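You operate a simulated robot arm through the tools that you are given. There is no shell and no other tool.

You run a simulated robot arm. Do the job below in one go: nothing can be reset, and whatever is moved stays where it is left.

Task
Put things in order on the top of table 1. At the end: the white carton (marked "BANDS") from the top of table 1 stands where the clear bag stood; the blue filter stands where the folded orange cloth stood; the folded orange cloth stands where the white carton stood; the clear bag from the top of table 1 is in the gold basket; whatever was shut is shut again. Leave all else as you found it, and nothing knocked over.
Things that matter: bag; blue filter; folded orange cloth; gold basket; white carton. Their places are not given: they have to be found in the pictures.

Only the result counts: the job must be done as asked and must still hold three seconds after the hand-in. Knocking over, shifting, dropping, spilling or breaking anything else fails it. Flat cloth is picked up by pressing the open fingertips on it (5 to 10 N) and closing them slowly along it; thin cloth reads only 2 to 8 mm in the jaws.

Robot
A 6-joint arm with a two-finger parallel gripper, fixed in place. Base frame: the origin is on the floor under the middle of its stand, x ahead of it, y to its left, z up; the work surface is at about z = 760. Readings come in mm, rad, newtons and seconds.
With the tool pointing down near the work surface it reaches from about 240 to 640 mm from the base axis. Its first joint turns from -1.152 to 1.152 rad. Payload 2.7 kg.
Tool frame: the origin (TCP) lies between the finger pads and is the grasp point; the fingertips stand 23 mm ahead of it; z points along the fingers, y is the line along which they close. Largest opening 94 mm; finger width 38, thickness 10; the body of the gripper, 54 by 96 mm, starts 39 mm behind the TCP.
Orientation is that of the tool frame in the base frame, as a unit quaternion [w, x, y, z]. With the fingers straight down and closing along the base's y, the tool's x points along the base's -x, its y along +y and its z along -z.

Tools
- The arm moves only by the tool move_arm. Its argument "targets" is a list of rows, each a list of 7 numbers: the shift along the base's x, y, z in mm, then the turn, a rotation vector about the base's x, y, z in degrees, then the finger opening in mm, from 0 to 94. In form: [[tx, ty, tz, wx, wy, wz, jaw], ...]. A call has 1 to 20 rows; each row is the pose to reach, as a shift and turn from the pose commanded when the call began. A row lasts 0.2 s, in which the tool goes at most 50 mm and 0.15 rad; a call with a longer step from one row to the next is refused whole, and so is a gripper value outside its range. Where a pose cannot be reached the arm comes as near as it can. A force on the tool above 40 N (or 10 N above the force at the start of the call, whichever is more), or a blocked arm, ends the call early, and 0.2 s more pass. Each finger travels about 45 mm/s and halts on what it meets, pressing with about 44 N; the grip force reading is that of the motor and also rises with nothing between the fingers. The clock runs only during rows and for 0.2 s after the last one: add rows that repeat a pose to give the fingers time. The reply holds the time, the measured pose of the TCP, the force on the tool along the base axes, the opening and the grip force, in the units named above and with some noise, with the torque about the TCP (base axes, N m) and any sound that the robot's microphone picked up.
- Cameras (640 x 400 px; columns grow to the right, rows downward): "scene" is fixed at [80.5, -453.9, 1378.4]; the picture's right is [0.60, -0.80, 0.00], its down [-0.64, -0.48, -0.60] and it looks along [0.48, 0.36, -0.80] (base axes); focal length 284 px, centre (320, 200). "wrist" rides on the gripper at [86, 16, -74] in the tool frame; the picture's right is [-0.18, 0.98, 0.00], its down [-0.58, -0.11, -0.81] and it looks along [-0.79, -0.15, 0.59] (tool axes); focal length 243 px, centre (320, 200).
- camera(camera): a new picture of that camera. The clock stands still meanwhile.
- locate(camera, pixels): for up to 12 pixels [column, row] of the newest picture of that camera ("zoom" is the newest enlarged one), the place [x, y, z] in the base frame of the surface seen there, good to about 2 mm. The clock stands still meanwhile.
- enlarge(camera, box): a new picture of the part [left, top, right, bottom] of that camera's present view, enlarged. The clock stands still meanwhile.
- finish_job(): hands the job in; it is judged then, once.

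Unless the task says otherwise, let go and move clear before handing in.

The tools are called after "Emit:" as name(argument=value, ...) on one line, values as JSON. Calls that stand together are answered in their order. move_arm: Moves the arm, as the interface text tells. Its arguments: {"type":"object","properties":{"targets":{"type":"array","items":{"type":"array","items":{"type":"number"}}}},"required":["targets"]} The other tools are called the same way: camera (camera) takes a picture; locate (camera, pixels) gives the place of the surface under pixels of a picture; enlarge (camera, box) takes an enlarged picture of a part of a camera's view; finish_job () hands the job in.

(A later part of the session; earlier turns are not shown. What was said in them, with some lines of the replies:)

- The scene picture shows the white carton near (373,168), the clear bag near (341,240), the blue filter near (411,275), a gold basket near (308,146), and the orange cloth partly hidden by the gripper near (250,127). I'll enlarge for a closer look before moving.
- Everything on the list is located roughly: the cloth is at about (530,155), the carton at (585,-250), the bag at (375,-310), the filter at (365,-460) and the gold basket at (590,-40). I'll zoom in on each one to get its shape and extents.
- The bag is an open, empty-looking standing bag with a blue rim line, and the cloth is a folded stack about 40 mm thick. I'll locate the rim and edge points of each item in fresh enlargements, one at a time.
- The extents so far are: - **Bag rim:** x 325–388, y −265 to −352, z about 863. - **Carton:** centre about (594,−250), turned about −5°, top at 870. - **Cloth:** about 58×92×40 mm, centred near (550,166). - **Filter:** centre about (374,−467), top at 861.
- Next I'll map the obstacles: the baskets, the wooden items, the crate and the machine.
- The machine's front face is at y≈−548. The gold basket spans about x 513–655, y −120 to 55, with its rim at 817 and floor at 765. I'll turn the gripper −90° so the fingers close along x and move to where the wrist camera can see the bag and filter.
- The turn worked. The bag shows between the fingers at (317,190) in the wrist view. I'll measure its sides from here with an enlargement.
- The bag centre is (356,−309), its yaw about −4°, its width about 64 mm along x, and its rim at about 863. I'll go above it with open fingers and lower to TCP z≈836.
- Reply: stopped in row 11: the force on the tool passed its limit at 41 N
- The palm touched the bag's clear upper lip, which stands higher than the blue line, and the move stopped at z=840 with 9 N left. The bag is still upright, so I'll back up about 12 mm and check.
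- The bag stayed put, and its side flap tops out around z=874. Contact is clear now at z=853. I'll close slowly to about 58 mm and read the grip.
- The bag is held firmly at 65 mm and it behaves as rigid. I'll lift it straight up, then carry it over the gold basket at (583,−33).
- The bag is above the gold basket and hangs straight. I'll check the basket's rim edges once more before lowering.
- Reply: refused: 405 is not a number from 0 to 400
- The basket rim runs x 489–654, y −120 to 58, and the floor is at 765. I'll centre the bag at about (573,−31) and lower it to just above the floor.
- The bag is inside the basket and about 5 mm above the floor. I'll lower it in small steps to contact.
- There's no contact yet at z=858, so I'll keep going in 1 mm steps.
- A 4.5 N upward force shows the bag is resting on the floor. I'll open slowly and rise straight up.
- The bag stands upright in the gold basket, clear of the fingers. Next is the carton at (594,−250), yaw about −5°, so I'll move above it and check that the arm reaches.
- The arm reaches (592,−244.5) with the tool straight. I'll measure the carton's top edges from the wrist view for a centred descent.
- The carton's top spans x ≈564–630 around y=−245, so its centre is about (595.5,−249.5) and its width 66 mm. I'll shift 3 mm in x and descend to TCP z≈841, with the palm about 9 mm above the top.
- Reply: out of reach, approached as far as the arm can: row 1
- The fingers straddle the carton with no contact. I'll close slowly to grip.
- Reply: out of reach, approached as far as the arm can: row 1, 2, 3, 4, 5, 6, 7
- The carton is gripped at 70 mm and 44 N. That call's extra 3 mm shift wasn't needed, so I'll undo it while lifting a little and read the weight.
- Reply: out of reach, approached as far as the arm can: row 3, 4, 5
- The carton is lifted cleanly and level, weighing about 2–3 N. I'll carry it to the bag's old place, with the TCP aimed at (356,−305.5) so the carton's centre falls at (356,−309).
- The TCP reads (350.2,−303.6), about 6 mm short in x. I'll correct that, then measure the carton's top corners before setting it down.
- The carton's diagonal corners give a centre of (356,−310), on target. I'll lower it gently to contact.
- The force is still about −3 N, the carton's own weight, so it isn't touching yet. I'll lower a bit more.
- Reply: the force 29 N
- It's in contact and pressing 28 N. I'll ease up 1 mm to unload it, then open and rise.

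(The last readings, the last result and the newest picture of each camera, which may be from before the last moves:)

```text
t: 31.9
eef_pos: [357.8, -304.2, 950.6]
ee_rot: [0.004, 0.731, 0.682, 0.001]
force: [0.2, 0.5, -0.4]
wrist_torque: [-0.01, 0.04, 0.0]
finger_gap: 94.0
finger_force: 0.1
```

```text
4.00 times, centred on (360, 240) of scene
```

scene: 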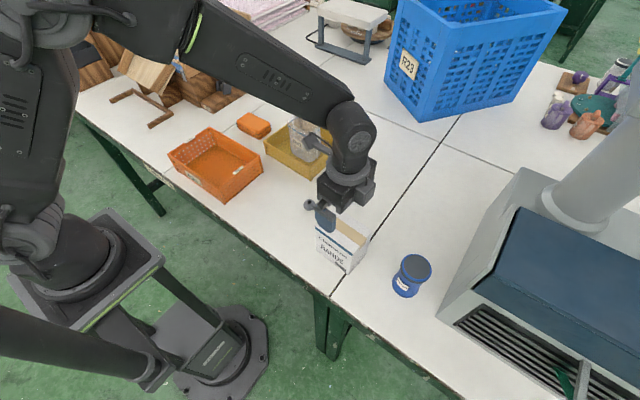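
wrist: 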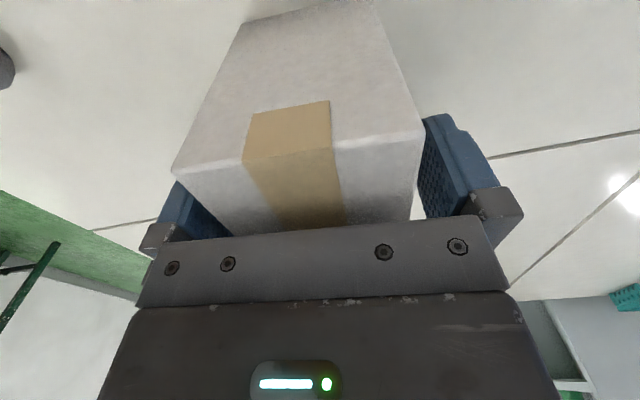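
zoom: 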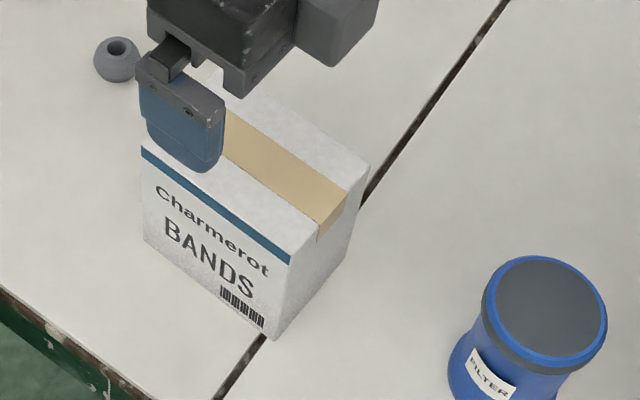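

The carton stands square on the bag's old place. Next is the cloth, which the scene camera sees clearly near (253,125), so I'll measure it.

Emit:
enlarge(camera="scene", box=[215, 95, 295, 150])

Emit:
locate(camera="zoom", pixels=[[180, 185], [300, 140], [440, 210], [345, 270], [310, 200], [175, 235], [320, 310], [440, 250], [250, 160], [370, 175], [260, 235], [400, 240]])

```text
7.27 times, centred on (255, 122) of scene
```

zoom: 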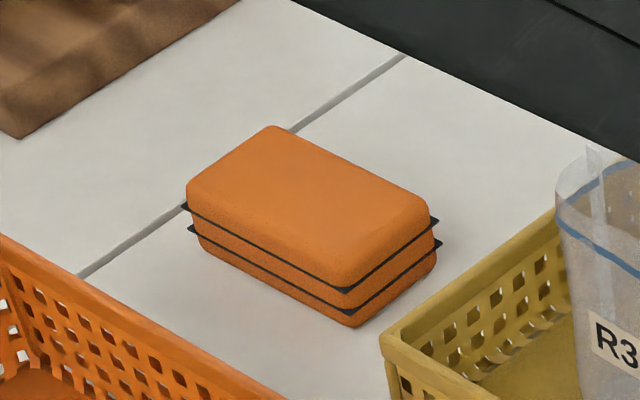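

```text
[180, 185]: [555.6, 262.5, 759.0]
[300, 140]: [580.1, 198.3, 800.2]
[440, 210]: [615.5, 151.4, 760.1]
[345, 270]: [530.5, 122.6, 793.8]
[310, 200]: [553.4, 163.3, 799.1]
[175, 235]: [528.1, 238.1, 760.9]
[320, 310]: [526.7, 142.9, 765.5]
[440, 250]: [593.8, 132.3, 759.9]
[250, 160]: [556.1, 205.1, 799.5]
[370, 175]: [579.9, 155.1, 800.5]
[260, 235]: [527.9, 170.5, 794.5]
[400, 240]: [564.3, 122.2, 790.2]
```

Emit:
locate(camera="zoom", pixels=[[189, 195], [272, 129], [428, 208], [345, 284], [230, 150], [350, 166], [192, 225], [350, 322], [430, 265], [390, 225], [270, 240], [225, 200]])

Emit:
enlarge(camera="scene", box=[160, 115, 280, 215])

Emit:
locate(camera="zoom", pixels=[[275, 75], [400, 135], [540, 205], [450, 170], [330, 110], [565, 250], [60, 210], [250, 90], [560, 130], [620, 170], [520, 195], [300, 100]])

```text
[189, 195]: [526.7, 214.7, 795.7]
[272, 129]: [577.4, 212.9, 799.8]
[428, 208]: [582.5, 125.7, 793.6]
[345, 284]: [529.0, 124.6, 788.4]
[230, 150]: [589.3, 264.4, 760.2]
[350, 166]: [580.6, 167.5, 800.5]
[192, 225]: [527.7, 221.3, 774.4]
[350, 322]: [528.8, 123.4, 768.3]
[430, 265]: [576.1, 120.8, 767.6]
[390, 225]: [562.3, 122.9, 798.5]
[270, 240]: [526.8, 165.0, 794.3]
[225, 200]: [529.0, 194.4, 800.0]
```

```text
4.00 times, centred on (220, 165) of scene
```

zoom: 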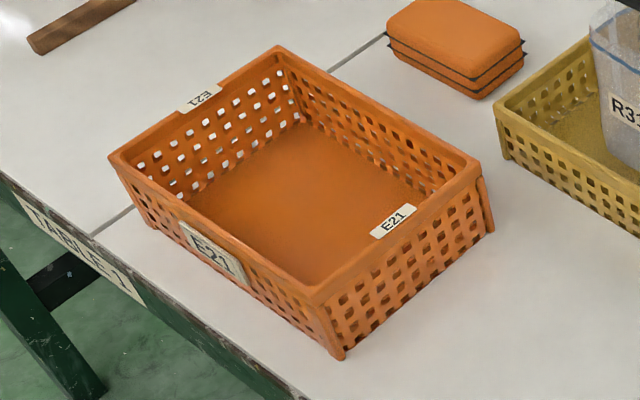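

```text
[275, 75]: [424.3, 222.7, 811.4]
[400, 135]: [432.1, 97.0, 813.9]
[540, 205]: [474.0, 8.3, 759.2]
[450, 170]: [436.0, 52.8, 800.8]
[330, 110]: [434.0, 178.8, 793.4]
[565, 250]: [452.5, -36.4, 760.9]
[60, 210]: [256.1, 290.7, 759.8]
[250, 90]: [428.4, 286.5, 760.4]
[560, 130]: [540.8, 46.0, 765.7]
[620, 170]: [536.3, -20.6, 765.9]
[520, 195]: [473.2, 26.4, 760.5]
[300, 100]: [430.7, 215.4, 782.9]
```

The cloth measures x 525–581, y 121–214, so its centre is about (552.5,167.5), its width about 56 mm and its top at 800. The orange basket ends at x≈440, which leaves plenty of room. I'll move above it, gripping about 13 mm toward +y so the later placement stays within reach.

Emit:
move_arm(targets=[[15, 37, 5, 0, 0, 0.4, 94], [30, 75, 10, 0, 0, 0.8, 94], [45, 112, 10, 0, 0, 1.2, 94], [60, 149, 10, 0, 0, 1.6, 94], [75, 187, 10, 0, 0, 2, 94], [90, 224, 10, 0, 0, 2.4, 94], [105, 261, 10, 0, 0, 2.8, 94], [120, 298, 10, 0, 0, 3.2, 94], [135, 336, 10, 0, 0, 3.6, 94], [150, 373, 10, 0, 0, 4, 94], [165, 410, 10, 0, 0, 4.4, 94], [180, 448, 0, 0, 0, 4.6, 94], [195, 485, -10, 0, 0, 4.6, 94], [195, 485, -30, 0, 0, 4.6, 94], [195, 485, -60, 0, 0, 4.6, 94], [195, 485, -60, 0, 0, 4.6, 94]])

Emit:
camera(camera="wrist")

Emit:
enlarge(camera="scene", box=[195, 60, 315, 160])

```text
t: 35.3
eef_pos: [553.6, 182.6, 889.2]
ee_rot: [0.003, 0.704, 0.711, 0.0]
force: [-0.4, 0.1, 1.1]
wrist_torque: [0.02, -0.01, 0.03]
finger_gap: 94.1
finger_force: 0.1
```

```text
taken
```

wrist: 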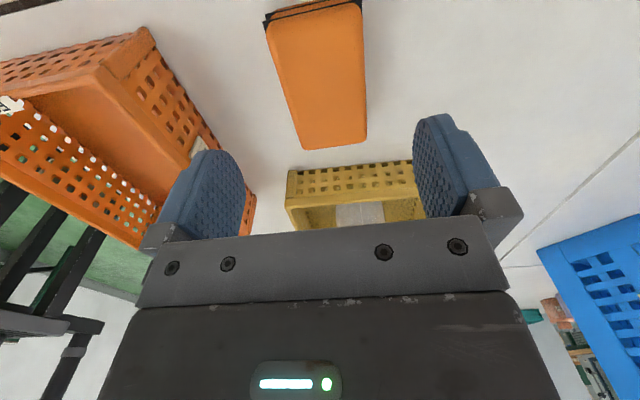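

```text
4.00 times, centred on (255, 110) of scene
```

zoom: 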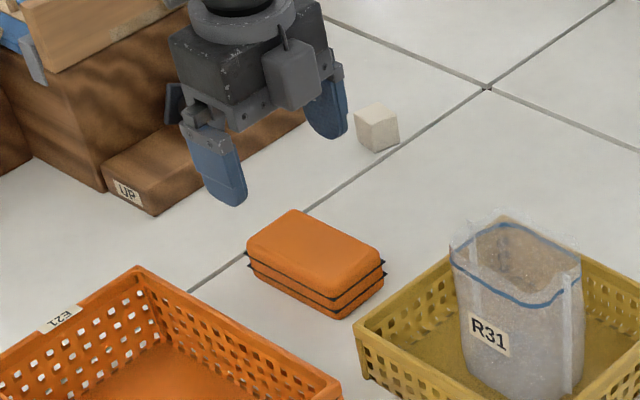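

Emit:
locate(camera="wrist", pixels=[[268, 30], [360, 15], [302, 146], [364, 138], [280, 70], [363, 70], [290, 110], [366, 110], [320, 80], [335, 148], [310, 15], [170, 60]])

```text
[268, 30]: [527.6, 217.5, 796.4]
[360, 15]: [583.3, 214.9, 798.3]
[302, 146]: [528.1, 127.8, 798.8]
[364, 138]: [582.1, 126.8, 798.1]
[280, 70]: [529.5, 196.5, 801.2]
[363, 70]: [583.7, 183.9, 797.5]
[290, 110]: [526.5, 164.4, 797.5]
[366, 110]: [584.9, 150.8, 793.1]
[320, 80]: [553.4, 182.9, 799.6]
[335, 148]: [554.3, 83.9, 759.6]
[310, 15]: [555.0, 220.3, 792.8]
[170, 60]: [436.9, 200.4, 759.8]
```

From here the cloth spans x 526.5–585 and y 121–219, so its centre is about (554.5,168.5) and the gripper is aligned over it. I'll descend to TCP z≈791, with the tips about 8 mm above the table.

Emit:
move_arm(targets=[[1, 0, -30, 0, 0, 0, 94], [1, 0, -60, 0, 0, 0, 94], [1, 0, -82, 0, 0, 0, 94], [1, 0, -93, 0, 0, 0, 94], [1, 0, -98, 0, 0, 0, 94], [1, 0, -98, 0, 0, 0, 94]])

Emit:
enlarge(camera="scene", box=[195, 60, 315, 160])

```text
t: 36.7
eef_pos: [553.3, 180.5, 792.2]
ee_rot: [0.004, 0.704, 0.711, 0.0]
force: [0.7, -0.2, 0.6]
wrist_torque: [0.03, 0.01, 0.0]
finger_gap: 94.0
finger_force: 0.1
```

```text
4.00 times, centred on (255, 110) of scene
```

zoom: 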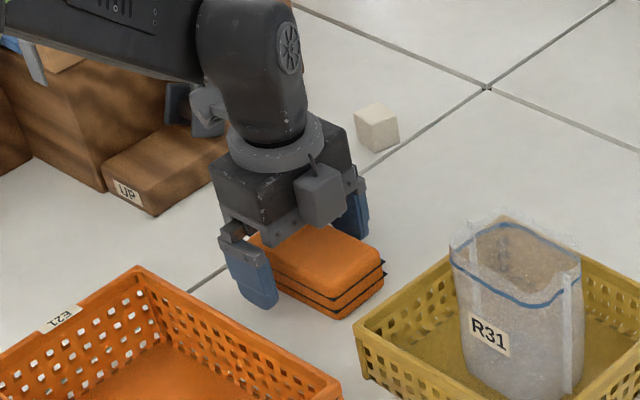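

The fingers straddle the cloth with no contact force. I'll close slowly.

Emit:
move_arm(targets=[[0, 0, 0, 0, 0, 0, 84], [0, 0, 0, 0, 0, 0, 74], [0, 0, 0, 0, 0, 0, 66], [0, 0, 0, 0, 0, 0, 60], [0, 0, 0, 0, 0, 0, 55], [0, 0, 0, 0, 0, 0, 50], [0, 0, 0, 0, 0, 0, 46], [0, 0, 0, 0, 0, 0, 46]])

Emit:
enlarge(camera="scene", box=[195, 60, 315, 160])

Emit:
camera(camera="wrist")

```text
t: 38.5
eef_pos: [553.7, 180.8, 793.2]
ee_rot: [0.003, 0.703, 0.711, 0.001]
force: [0.6, -0.5, 0.7]
wrist_torque: [0.0, 0.05, 0.05]
finger_gap: 59.2
finger_force: 44.1
```

```text
4.00 times, centred on (255, 110) of scene
```

zoom: 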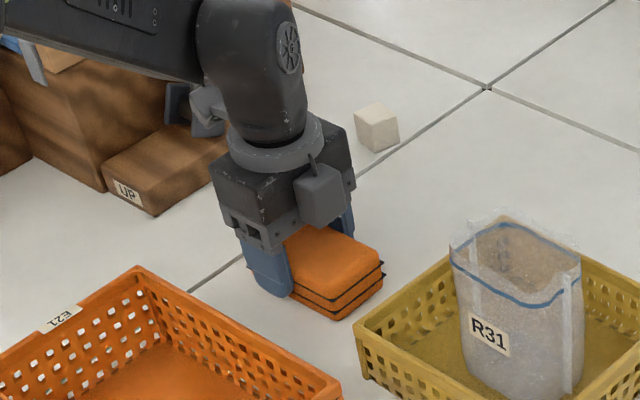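

```text
taken
```

wrist: 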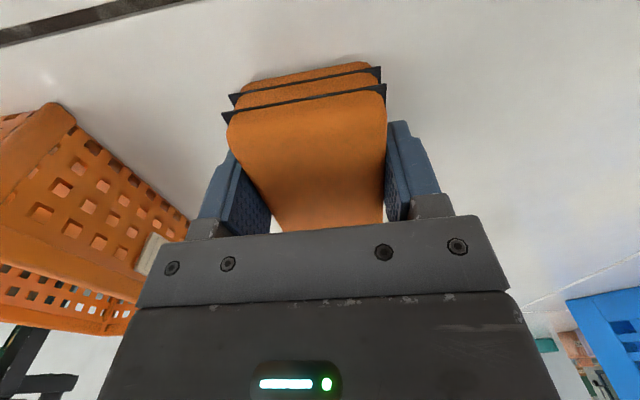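

The cloth is held at 59 mm. I'll lift it to about z=940 and carry it in front of and above the bag toward the carton's old place.

Emit:
move_arm(targets=[[0, 0, 8, 0, 0, 0, 46], [0, 0, 35, 0, 0, 0, 46], [0, 0, 75, 0, 0, 0, 46], [0, 0, 115, 0, 0, 0, 46], [-5, -10, 145, 0, 0, 0, 46], [-15, -45, 148, 0, 0, 0, 46], [-25, -85, 148, 0, 0, 0, 46], [-35, -125, 148, 0, 0, 0, 46], [-40, -165, 148, 0, 0, 0, 46], [-40, -205, 148, 0, 0, 0, 46], [-35, -245, 148, 0, 0, 0, 46], [-25, -285, 148, 0, 0, 0, 46], [-10, -325, 148, 0, 0, 0, 46], [10, -365, 148, 0, 0, 0, 46], [25, -395, 148, 0, 0, 0, 46], [36, -417, 145, 0, 0, 0, 46], [36, -417, 145, 0, 0, 0, 46]])

Emit:
camera(camera="scene")

Emit:
camera(camera="wrist")

```text
t: 42.1
eef_pos: [588.1, -236.3, 937.4]
ee_rot: [0.003, 0.704, 0.711, -0.001]
force: [-0.2, 0.0, -0.6]
wrist_torque: [0.03, 0.02, -0.02]
finger_gap: 59.1
finger_force: 44.4
```

```text
taken
```

scene: 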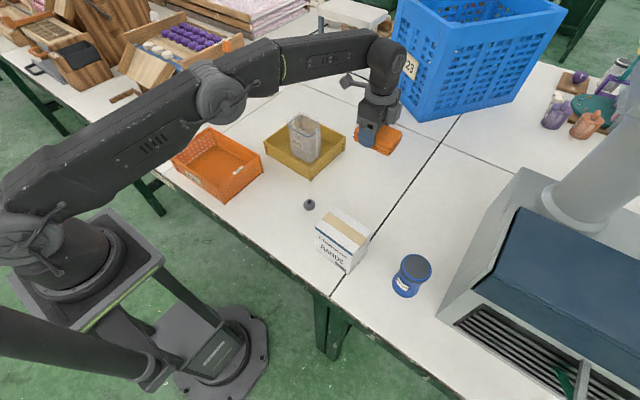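

```text
taken
```

wrist: 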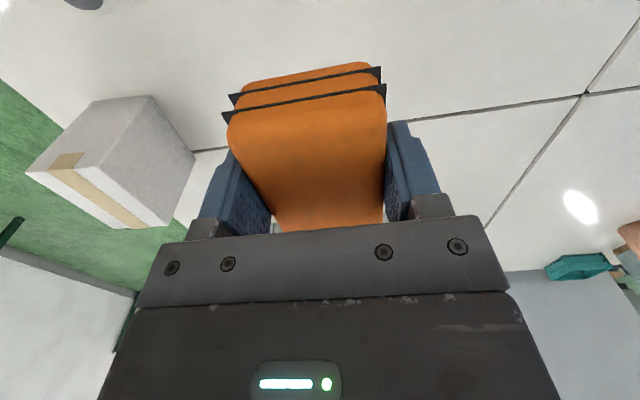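

The cloth hangs level and undisturbed over the carton's old place. I'll lower it to about 12 mm above the table and correct x.

Emit:
move_arm(targets=[[0, 0, -30, 0, 0, 0, 46], [2, -1, -60, 0, 0, 0, 46], [4, -1, -90, 0, 0, 0, 46], [6, -1, -115, 0, 0, 0, 46], [7, -1, -130, 0, 0, 0, 46], [7, -1, -130, 0, 0, 0, 46]])

Emit:
enlarge(camera="scene", box=[320, 100, 440, 200])

```text
t: 43.5
eef_pos: [596.0, -238.8, 807.3]
ee_rot: [0.003, 0.704, 0.71, 0.0]
force: [-0.5, -0.2, -0.6]
wrist_torque: [-0.02, 0.01, -0.03]
finger_gap: 58.9
finger_force: 44.1
```

```text
4.00 times, centred on (380, 150) of scene
```

zoom: 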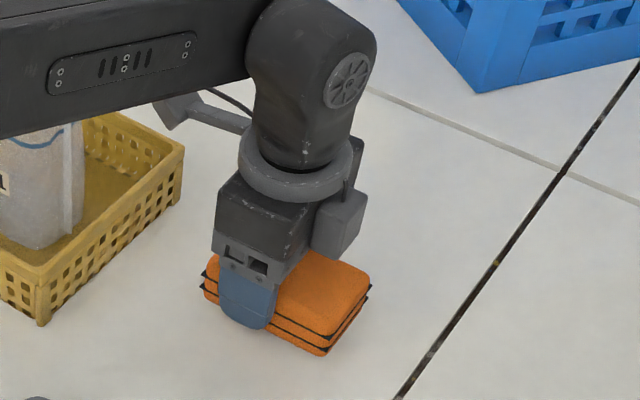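

It's within reach at (596,−238.8). I'll lower it the last stretch in small steps.

Emit:
move_arm(targets=[[0, 1, -4, 0, 0, 0, 46], [0, 1, -8, 0, 0, 0, 46], [0, 1, -11, 0, 0, 0, 46], [0, 1, -12, 0, 0, 0, 46], [0, 1, -12, 0, 0, 0, 46]])

```text
t: 44.7
eef_pos: [594.8, -237.1, 796.9]
ee_rot: [0.003, 0.703, 0.711, 0.0]
force: [0.1, -0.1, 0.2]
wrist_torque: [-0.04, 0.03, 0.01]
finger_gap: 59.0
finger_force: 44.3
```

Emit:
move_arm(targets=[[0, 0, -1, 0, 0, 0, 46], [0, 0, -2, 0, 0, 0, 46], [0, 0, -2.5, 0, 0, 0, 46], [0, 0, -2.5, 0, 0, 0, 46]])

```text
t: 45.7
eef_pos: [594.9, -236.6, 793.0]
ee_rot: [0.004, 0.703, 0.711, 0.0]
force: [-0.3, -0.9, 0.7]
wrist_torque: [-0.01, 0.01, 0.0]
finger_gap: 59.0
finger_force: 44.8
```

Emit:
move_arm(targets=[[0, 0, -0.7, 0, 0, 0, 46], [0, 0, -1.4, 0, 0, 0, 46], [0, 0, -1.4, 0, 0, 0, 46]])

```text
t: 46.5
eef_pos: [593.7, -235.3, 792.6]
ee_rot: [0.002, 0.703, 0.711, 0.001]
force: [-1.1, 0.3, 4.1]
wrist_torque: [0.03, 0.16, -0.05]
finger_gap: 58.9
finger_force: 44.4
```

The cloth rests on the table, reading 4 N. I'll open slowly and rise.

Emit:
move_arm(targets=[[0, 0, 0, 0, 0, 0, 58], [0, 0, 0, 0, 0, 0, 62], [0, 0, 0, 0, 0, 0, 70], [0, 0, 0, 0, 0, 0, 82], [0, 0, 0, 0, 0, 0, 94], [0, 0, 0, 0, 0, 0, 94], [0, 0, 15, 0, 0, 0, 94], [0, 0, 45, 0, 0, 0, 94], [0, 0, 85, 0, 0, 0, 94], [-5, 0, 125, 0, 0, 0, 94], [-15, 0, 155, 0, 0, 0, 94]])

Emit:
camera(camera="scene")

Emit:
camera(camera="wrist")

```text
t: 48.9
eef_pos: [592.3, -243.6, 948.6]
ee_rot: [0.002, 0.704, 0.71, 0.0]
force: [1.1, 0.4, 0.1]
wrist_torque: [0.0, 0.02, -0.01]
finger_gap: 93.8
finger_force: 0.1
out of reach, approached as far as the arm can: row 9, 10, 11
```

```text
taken
```

scene: 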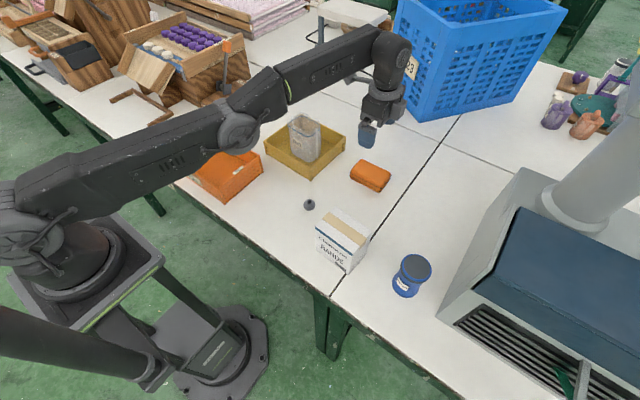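

```text
taken
```

wrist: 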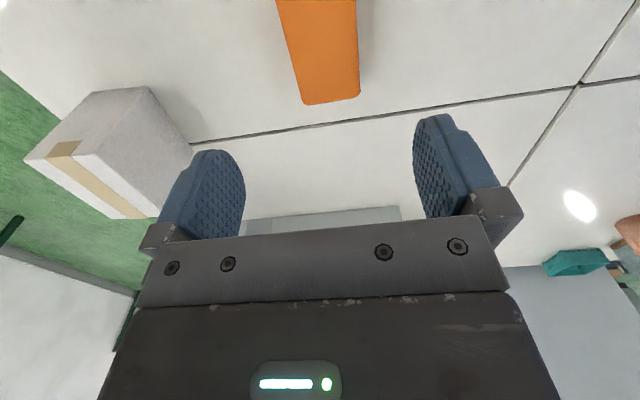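

The cloth sits flat at the carton's old place. I'll check its position, then measure the filter again.

Emit:
enlarge(camera="scene", box=[335, 145, 405, 205])

Emit:
locate(camera="zoom", pixels=[[148, 195], [140, 235], [360, 325], [510, 220], [300, 130], [330, 200], [220, 250], [445, 270], [250, 145], [480, 190], [365, 285], [300, 300]])

Emit:
enlarge(camera="scene", box=[370, 240, 450, 310])

Emit:
locate(camera="zoom", pixels=[[285, 130], [340, 90], [400, 105], [435, 165], [375, 225], [300, 205], [360, 155], [225, 230], [235, 285], [300, 325], [355, 310], [330, 270]])

```text
6.67 times, centred on (370, 175) of scene
```

zoom: 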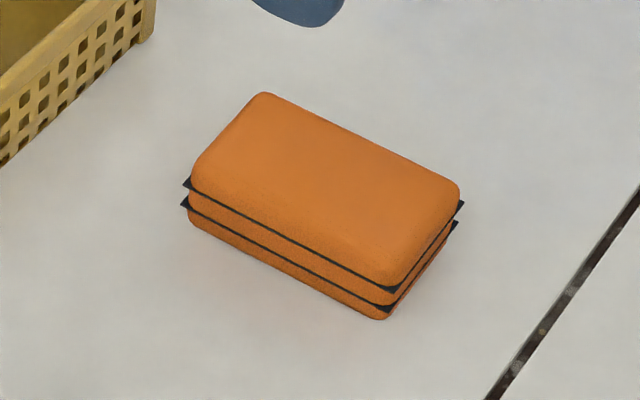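

```text
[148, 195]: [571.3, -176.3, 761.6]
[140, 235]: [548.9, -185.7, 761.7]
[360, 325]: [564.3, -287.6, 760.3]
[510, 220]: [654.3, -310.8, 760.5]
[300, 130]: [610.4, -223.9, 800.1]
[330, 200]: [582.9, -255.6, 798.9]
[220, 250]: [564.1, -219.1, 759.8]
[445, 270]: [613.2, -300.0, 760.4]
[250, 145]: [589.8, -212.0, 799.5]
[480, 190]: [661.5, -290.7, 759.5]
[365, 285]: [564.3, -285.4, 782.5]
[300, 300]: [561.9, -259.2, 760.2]
```

```text
5.71 times, centred on (410, 275) of scene
```

zoom: 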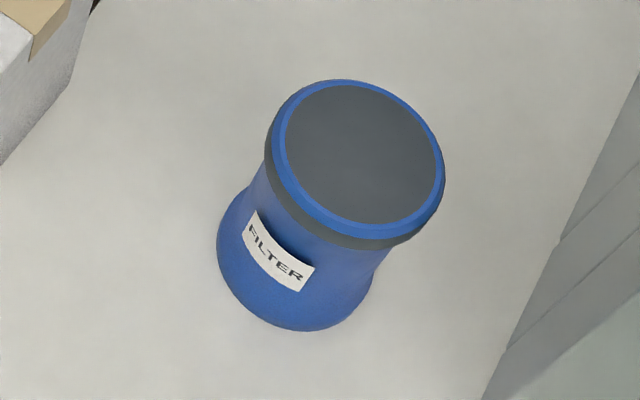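

```text
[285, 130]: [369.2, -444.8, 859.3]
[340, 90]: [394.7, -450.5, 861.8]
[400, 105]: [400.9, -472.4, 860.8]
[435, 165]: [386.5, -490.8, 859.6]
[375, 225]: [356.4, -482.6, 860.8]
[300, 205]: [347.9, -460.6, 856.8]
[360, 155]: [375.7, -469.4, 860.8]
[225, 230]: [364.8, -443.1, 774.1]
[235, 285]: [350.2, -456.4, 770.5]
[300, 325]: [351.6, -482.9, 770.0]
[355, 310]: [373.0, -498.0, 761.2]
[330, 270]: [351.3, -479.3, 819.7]
```

The cloth is at about (593,−247), which is right. The filter's cap circle centres at (376,−467), radius about 28, top at 861. I'll move above it turned a further −30°, so the wrist camera stays clear of the carton and the fingers stay off the machine wall.

Emit:
move_arm(targets=[[-27, -28, 5, 0, 0, -4, 94], [-54, -56, 5, 0, 0, -8, 94], [-81, -84, 5, 0, 0, -12, 94], [-108, -112, 5, 0, 0, -16, 94], [-135, -140, 5, 0, 0, -20, 94], [-162, -168, 5, 0, 0, -24, 94], [-189, -196, 5, 0, 0, -28, 94], [-216, -223, 5, 0, 0, -30, 94], [-216, -223, 5, 0, 0, -30, 94], [-216, -223, 5, 0, 0, -30, 94]])

Emit:
camera(camera="wrist")

Emit:
camera(camera="scene")

```text
t: 51.1
eef_pos: [376.8, -466.3, 952.6]
ee_rot: [0.003, 0.863, 0.505, 0.0]
force: [-0.3, -0.2, 0.2]
wrist_torque: [-0.01, 0.01, -0.01]
finger_gap: 94.1
finger_force: 0.0
out of reach, approached as far as the arm can: row 1, 2, 3
```

```text
taken
```

wrist: 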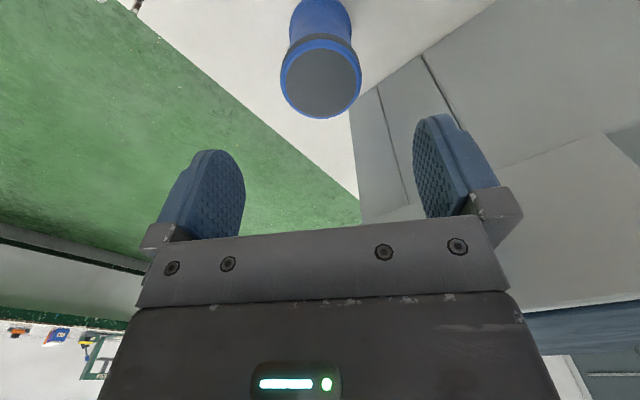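

```text
taken
```

scene: 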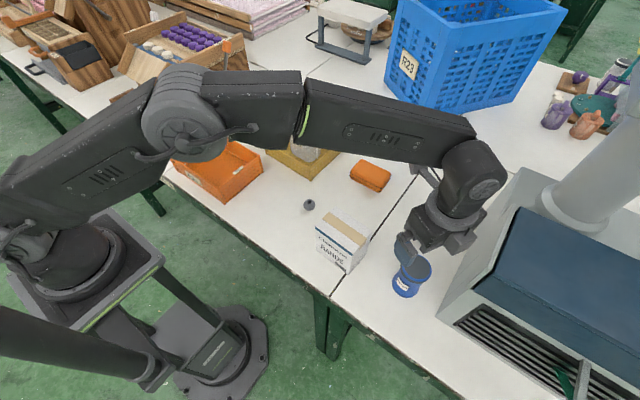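

The filter's cap is at (320,80) in the wrist view, between the fingers. I'll get its exact axis and the wall clearance.

Emit:
locate(camera="wrist", pixels=[[284, 80], [358, 80], [321, 116], [321, 55], [300, 105], [342, 105], [400, 180], [380, 120], [440, 80], [295, 20], [345, 20], [370, 110]])

Emit:
enlarge(camera="wrist", box=[240, 0, 400, 130])

Emit:
enlarge(camera="scene", box=[340, 170, 500, 310])

```text
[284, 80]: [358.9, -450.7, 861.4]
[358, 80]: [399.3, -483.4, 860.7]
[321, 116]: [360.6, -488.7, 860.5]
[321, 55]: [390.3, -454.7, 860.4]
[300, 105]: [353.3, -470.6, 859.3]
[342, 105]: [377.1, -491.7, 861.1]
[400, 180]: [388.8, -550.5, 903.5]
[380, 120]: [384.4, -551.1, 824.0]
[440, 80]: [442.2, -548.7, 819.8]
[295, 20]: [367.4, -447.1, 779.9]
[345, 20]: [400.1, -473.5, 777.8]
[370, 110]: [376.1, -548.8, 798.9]
```

```text
3.08 times, centred on (320, 65) of wrist
```

zoom: 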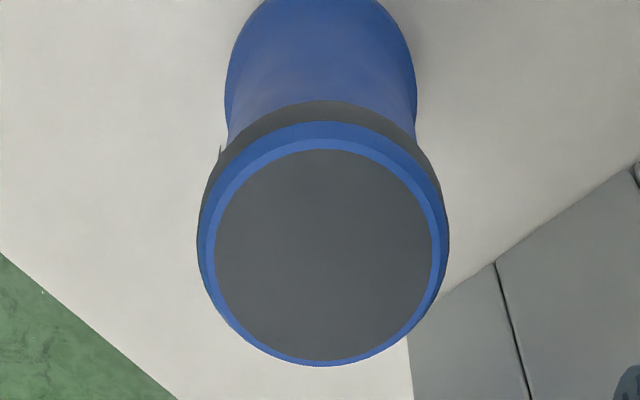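

```text
2.86 times, centred on (420, 240) of scene
```

zoom: 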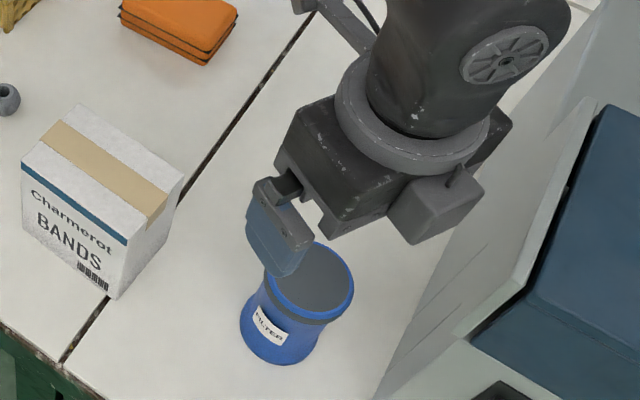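

The filter axis is at (376.5,−467) and the wall is at y≈−549. The block on the gripper's far side comes within about 17 mm of that wall, so I'll turn another −15° to widen the gap before descending partway.

Emit:
move_arm(targets=[[0, 0, 0, 0, 0, -5, 94], [0, -0.5, 0, 0, 0, -10, 92], [0, -0.5, 0, 0, 0, -15, 90], [0, -0.5, -20, 0, 0, -15, 90], [0, -0.5, -45, 0, 0, -15, 90], [0, -0.5, -65, 0, 0, -15, 90], [0, -0.5, -65, 0, 0, -15, 90]])

Emit:
camera(camera="wrist")

Emit:
enlarge(camera="scene", box=[340, 170, 500, 310])

```text
t: 52.7
eef_pos: [374.9, -466.6, 885.7]
ee_rot: [0.003, 0.922, 0.388, 0.0]
force: [0.7, -0.1, 0.0]
wrist_torque: [0.0, -0.02, 0.0]
finger_gap: 90.1
finger_force: 0.2
```

```text
taken
```

wrist: 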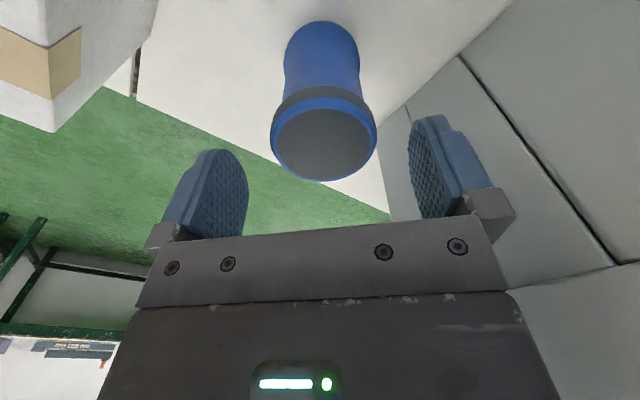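

```text
2.86 times, centred on (420, 240) of scene
```

zoom: 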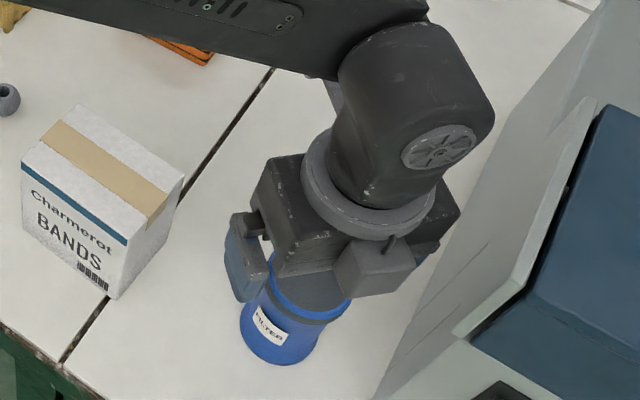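

All is clear and the filter sits centred between the fingers. I'll descend to TCP z≈831, with the palm just above the cap.

Emit:
move_arm(targets=[[1, 0, -20, 0, 0, 0, 90], [1.5, 0, -38, 0, 0, 0, 90], [1.5, 0, -48, 0, 0, 0, 90], [1.5, 0, -53, 0, 0, 0, 90], [1.5, 0, -53, 0, 0, 0, 90]])

Emit:
camera(camera="wrist")

Emit:
enlarge(camera="scene", box=[340, 170, 500, 310])

```text
t: 53.9
eef_pos: [377.6, -466.5, 834.8]
ee_rot: [0.003, 0.922, 0.387, 0.0]
force: [0.5, -0.2, 0.7]
wrist_torque: [0.01, -0.01, 0.0]
finger_gap: 90.1
finger_force: 0.0
```

```text
taken
```

wrist: 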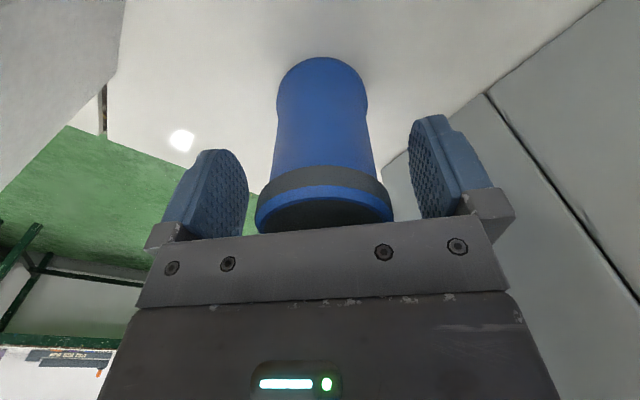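

```text
2.86 times, centred on (420, 240) of scene
```

zoom: 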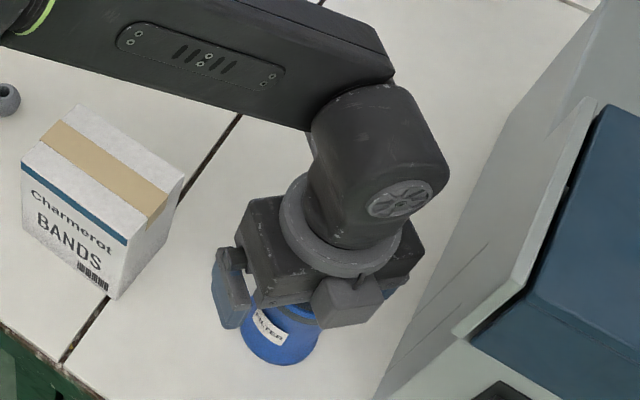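

There's room for 4 mm more. I'll lower to about 831 and close slowly.

Emit:
move_arm(targets=[[0, 0, -2, 0, 0, 0, 90], [0, 0, -4, 0, 0, 0, 90], [0, 0, -4, 0, 0, 0, 80], [0, 0, -4, 0, 0, 0, 72], [0, 0, -4, 0, 0, 0, 66], [0, 0, -4, 0, 0, 0, 61], [0, 0, -4, 0, 0, 0, 57], [0, 0, -4, 0, 0, 0, 53], [0, 0, -4, 0, 0, 0, 49], [0, 0, -4, 0, 0, 0, 46], [0, 0, -4, 0, 0, 0, 46]])

Emit:
camera(camera="wrist")

```text
t: 56.3
eef_pos: [377.4, -467.3, 831.0]
ee_rot: [0.003, 0.922, 0.388, 0.0]
force: [1.3, -1.3, 1.5]
wrist_torque: [0.02, -0.01, -0.01]
finger_gap: 56.8
finger_force: 43.9
```

```text
taken
```

wrist: 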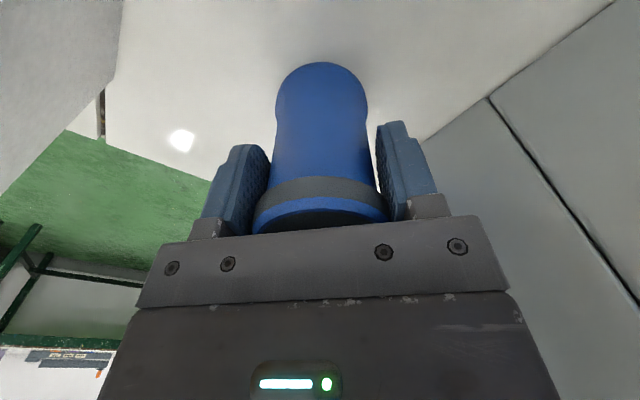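

It's gripped at 56.8 mm around the top collar. I'll lift a little and check that the whole filter comes up.

Emit:
move_arm(targets=[[0, 0, 4, 0, 0, 0, 46], [0, 0, 10, 0, 0, 0, 46], [0, 0, 20, 0, 0, 0, 46], [0, 0, 30, 0, 0, 0, 46], [0, 0, 30, 0, 0, 0, 46]])

Emit:
camera(camera="wrist")

Emit:
enlarge(camera="scene", box=[340, 170, 500, 310])

```text
t: 57.5
eef_pos: [377.9, -465.8, 860.3]
ee_rot: [0.003, 0.922, 0.388, -0.001]
force: [-0.1, -0.6, -1.4]
wrist_torque: [0.0, 0.05, 0.0]
finger_gap: 56.9
finger_force: 44.4
```

```text
taken
```

wrist: 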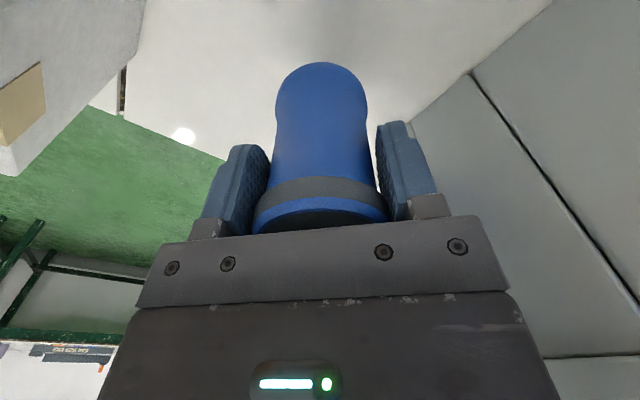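

```text
2.86 times, centred on (420, 240) of scene
```

zoom: 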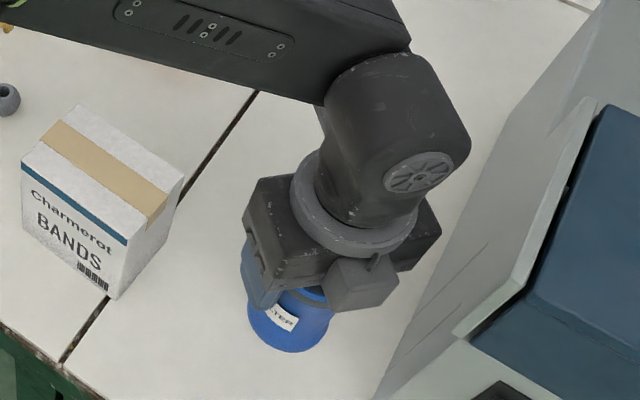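

The whole filter is lifted, weighing about 1–1.5 N. I'll raise it to about z=975 and carry it over to the cloth's old place at (554.5,168.5), turning the gripper back on the way.

Emit:
move_arm(targets=[[0, 0, 30, 0, 0, 0, 46], [0, 0, 65, 0, 0, 0, 46], [0, 0, 100, 0, 0, 0, 46], [0, 2, 115, 0, 0, 0, 46], [10.4, 37.3, 115, 0, 0, 2.65, 46], [20.8, 74.6, 115, 0, 0, 5.3, 46], [31.2, 111.9, 115, 0, 0, 7.95, 46], [41.6, 149.2, 115, 0, 0, 10.6, 46], [52, 186.5, 115, 0, 0, 13.25, 46], [62.4, 223.8, 115, 0, 0, 15.9, 46], [72.8, 261.1, 115, 0, 0, 18.55, 46], [83.2, 298.4, 115, 0, 0, 21.2, 46], [93.6, 335.7, 115, 0, 0, 23.85, 46], [104, 373, 115, 0, 0, 26.5, 46], [114.4, 410.3, 115, 0, 0, 29.15, 46], [124.8, 447.6, 115, 0, 0, 31.8, 46], [135.2, 484.9, 115, 0, 0, 34.45, 46], [145.6, 522.2, 115, 0, 0, 37.1, 46], [156, 559.5, 115, 0, 0, 39.75, 46], [166.4, 590, 115, 0, 0, 42.4, 46]])

Emit:
camera(camera="scene")

Emit:
camera(camera="wrist")

```text
t: 61.7
eef_pos: [545.0, 124.7, 975.5]
ee_rot: [0.003, 0.72, 0.694, 0.001]
force: [-0.4, 0.6, -0.8]
wrist_torque: [0.01, -0.02, 0.0]
finger_gap: 56.6
finger_force: 44.1
```

```text
taken
```

scene: 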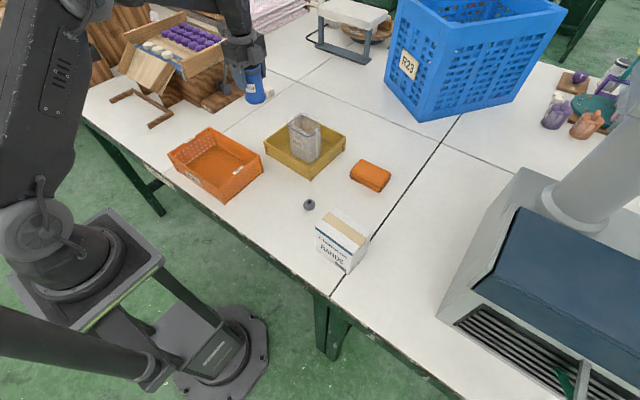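

```text
taken
```

wrist: 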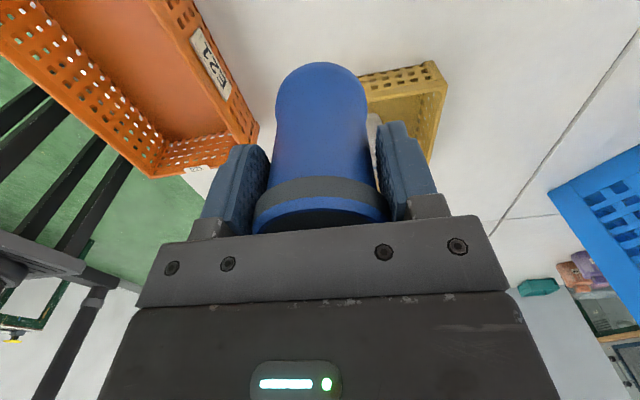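

The filter is held upright near (545,125). I'll move over (554.5,168.5) and lower it to about 7 mm above the table.

Emit:
move_arm(targets=[[5, 22, 0, 0, 0, 0, 46], [9.5, 44, 0, 0, 0, 0, 46], [9.5, 44, 0, 0, 0, 0, 46], [9.5, 44, -30, 0, 0, 0, 46], [9.5, 44, -60, 0, 0, 0, 46], [9.5, 44, -90, 0, 0, 0, 46], [9.5, 44, -115, 0, 0, 0, 46], [9.5, 44, -130, 0, 0, 0, 46], [9.5, 44, -136, 0, 0, 0, 46], [9.5, 44, -136, 0, 0, 0, 46]])

Emit:
enlarge(camera="scene", box=[195, 60, 315, 160])

```text
t: 63.9
eef_pos: [552.6, 168.4, 838.7]
ee_rot: [0.003, 0.719, 0.695, 0.001]
force: [0.2, 0.4, -1.7]
wrist_torque: [0.02, -0.02, 0.01]
finger_gap: 56.9
finger_force: 44.3
```

```text
4.00 times, centred on (255, 110) of scene
```

zoom: 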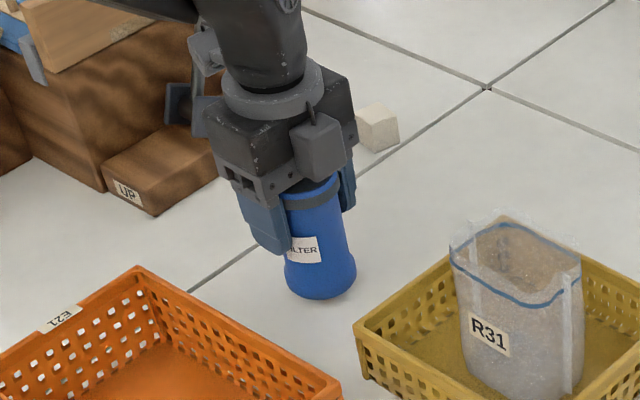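

The filter is just above the table at (553,168.4). I'll nudge it +1.5 mm in x and lower it gently to contact.

Emit:
move_arm(targets=[[1.5, 0, -2, 0, 0, 0, 46], [1.5, 0, -4, 0, 0, 0, 46], [1.5, 0, -5.5, 0, 0, 0, 46], [1.5, 0, -6.5, 0, 0, 0, 46], [1.5, 0, -6.5, 0, 0, 0, 46]])

```text
t: 65.1
eef_pos: [554.2, 167.8, 832.2]
ee_rot: [0.003, 0.719, 0.695, 0.001]
force: [-0.2, 0.2, -1.0]
wrist_torque: [0.03, 0.02, 0.03]
finger_gap: 56.7
finger_force: 44.4
```

Emit:
move_arm(targets=[[0, 0, -0.7, 0, 0, 0, 46], [0, 0, -1.4, 0, 0, 0, 46], [0, 0, -1.4, 0, 0, 0, 46]])

```text
t: 65.9
eef_pos: [555.1, 167.2, 830.9]
ee_rot: [0.003, 0.719, 0.695, 0.0]
force: [0.3, -0.4, -1.7]
wrist_torque: [0.05, 0.01, 0.0]
finger_gap: 56.8
finger_force: 44.0
```

Emit:
move_arm(targets=[[0, 0, -0.5, 0, 0, 0, 46], [0, 0, -1, 0, 0, 0, 46], [0, 0, -1, 0, 0, 0, 46]])

```text
t: 66.7
eef_pos: [555.4, 167.6, 831.6]
ee_rot: [0.003, 0.719, 0.695, 0.0]
force: [-0.2, 0.4, -0.9]
wrist_torque: [0.0, 0.0, 0.0]
finger_gap: 56.7
finger_force: 43.8
```

The force is easing toward zero, so contact is imminent. I'll go down another millimetre.

Emit:
move_arm(targets=[[0, 0, -0.5, 0, 0, 0, 46], [0, 0, -1, 0, 0, 0, 46], [0, 0, -1, 0, 0, 0, 46]])

```text
t: 67.5
eef_pos: [555.8, 168.1, 830.7]
ee_rot: [0.004, 0.719, 0.695, 0.001]
force: [-1.9, -1.8, 6.6]
wrist_torque: [-0.2, 0.32, 0.01]
finger_gap: 56.6
finger_force: 43.7
```

Contact is confirmed at +6.6 N. I'll open slowly and rise straight up.

Emit:
move_arm(targets=[[0, 0, 0.3, 0, 0, 0, 54], [0, 0, 0.3, 0, 0, 0, 58], [0, 0, 0.3, 0, 0, 0, 64], [0, 0, 0.3, 0, 0, 0, 74], [0, 0, 0.3, 0, 0, 0, 86], [0, 0, 0.3, 0, 0, 0, 94], [0, 0, 0.3, 0, 0, 0, 94], [0, 0, 15, 0, 0, 0, 94], [0, 0, 45, 0, 0, 0, 94], [0, 0, 85, 0, 0, 0, 94], [0, 0, 130, 0, 0, 0, 94], [0, 0, 150, 0, 0, 0, 94]])

Emit:
camera(camera="scene")

Emit:
enlarge(camera="scene", box=[195, 60, 315, 160])

```text
t: 70.1
eef_pos: [553.5, 168.5, 980.0]
ee_rot: [0.002, 0.719, 0.695, 0.0]
force: [-0.1, -1.2, 0.2]
wrist_torque: [0.01, -0.02, -0.04]
finger_gap: 94.2
finger_force: 0.0
```

```text
taken
```

scene: 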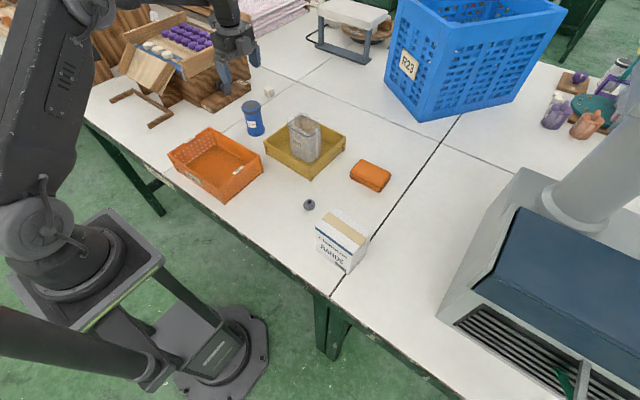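

```text
4.00 times, centred on (255, 110) of scene
```

zoom: 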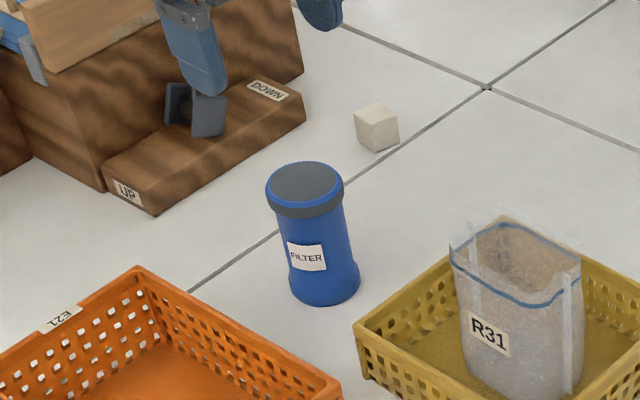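

The filter stands upright at the cloth's old place. I'll check the final positions of all four items before handing in.

Emit:
locate(camera="zoom", pixels=[[305, 180], [270, 180], [340, 190], [325, 295], [305, 208], [290, 280]])

Emit:
enlarge(camera="scene", box=[290, 140, 410, 290])

Emit:
locate(camera="scene", pixels=[[316, 228], [369, 238], [348, 209], [372, 170], [305, 120], [309, 204], [268, 92]])

Emit:
camera(camera="wrist")

```text
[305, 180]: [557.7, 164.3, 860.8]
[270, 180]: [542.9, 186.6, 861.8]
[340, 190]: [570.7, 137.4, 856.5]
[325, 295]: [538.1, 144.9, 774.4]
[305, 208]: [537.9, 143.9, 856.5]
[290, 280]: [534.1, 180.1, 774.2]
```

```text
2.67 times, centred on (350, 215) of scene
```

zoom: 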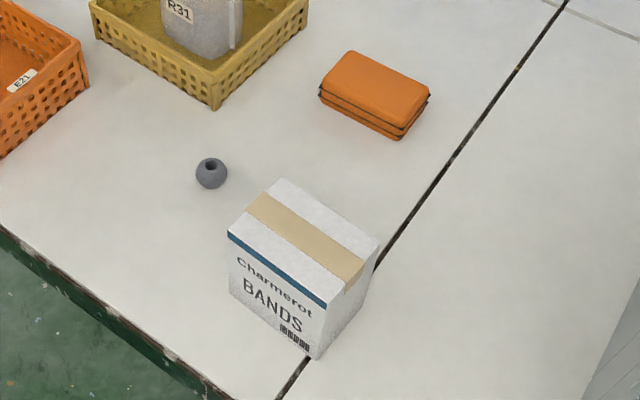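

```text
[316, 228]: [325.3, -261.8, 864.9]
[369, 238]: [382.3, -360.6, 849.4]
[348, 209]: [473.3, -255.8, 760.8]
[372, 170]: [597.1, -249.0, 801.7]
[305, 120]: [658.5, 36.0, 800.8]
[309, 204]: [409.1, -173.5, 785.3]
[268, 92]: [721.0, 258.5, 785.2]
```

```text
taken
```

wrist: 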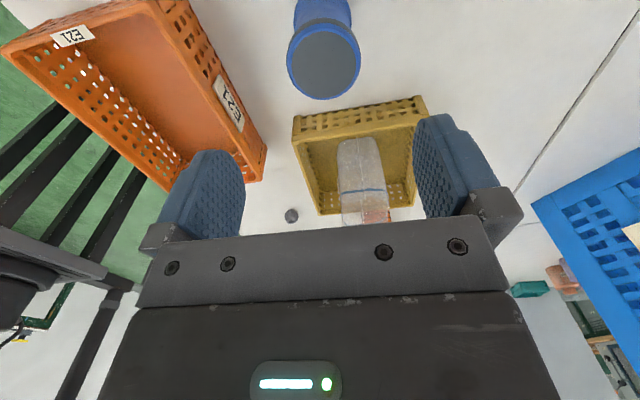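

Everything is in place: filter at about (555,167), cloth about (594,−248), carton about (356,−310), bag upright in the gold basket, and the grommet and cube undisturbed. I'll retreat the arm up and back to a neutral position.

Emit:
move_arm(targets=[[0, 0, 40, 0, 0, 0, 94], [-20, -20, 75, 0, 0, 0, 94], [-50, -45, 100, 0, 0, 0, 94], [-85, -65, 110, 0, 0, 0, 94], [-120, -85, 115, 0, 0, 0, 94], [-150, -105, 115, 0, 0, 0, 94], [-150, -105, 115, 0, 0, 0, 94], [-150, -105, 115, 0, 0, 0, 94]])

Emit:
camera(camera="scene")

```text
t: 71.9
eef_pos: [404.7, 63.1, 1095.7]
ee_rot: [0.002, 0.72, 0.694, 0.0]
force: [0.1, 0.3, 0.8]
wrist_torque: [-0.01, 0.04, -0.02]
finger_gap: 94.0
finger_force: 0.1
```

```text
taken
```

scene: 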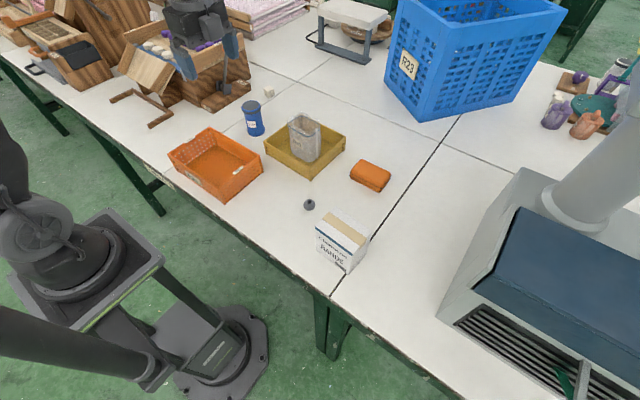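

The last scene picture shows the filter at (253,118), the bag in the gold basket at (305,140), the cloth at (370,175) and the carton at (341,240). All stand upright, the rest of the table looks undisturbed, and the arm is clear, so I'm handing in the job.

Emit:
finish_job()

```text
The job is handed in.
```

All four things on table 1 are where you asked, and I've handed the job in. I don't have the judge's result.

| Item | Where it is now | Position (x, y, mm) |
|---|---|---|
| White carton ("BANDS") | where the clear bag stood | about (356, −310) |
| Blue filter | where the folded orange cloth stood | about (555, 167) |
| Folded orange cloth | where the white carton stood | about (594, −248) |
| Clear bag | upright in the gold basket | about (572, −31) |

By my measurements, the carton, filter and cloth are each within about 2 mm of the spot they were meant for. In the last picture everything stood upright, nothing else on the table looked moved, and the gripper was empty and clear.

While I was reaching for the bag, the gripper pressed down on its top edge with about 41 N and the move stopped. I backed off, and the bag had not shifted or been damaged that I could see.

I didn't open anything during the job, so there was nothing to shut again.
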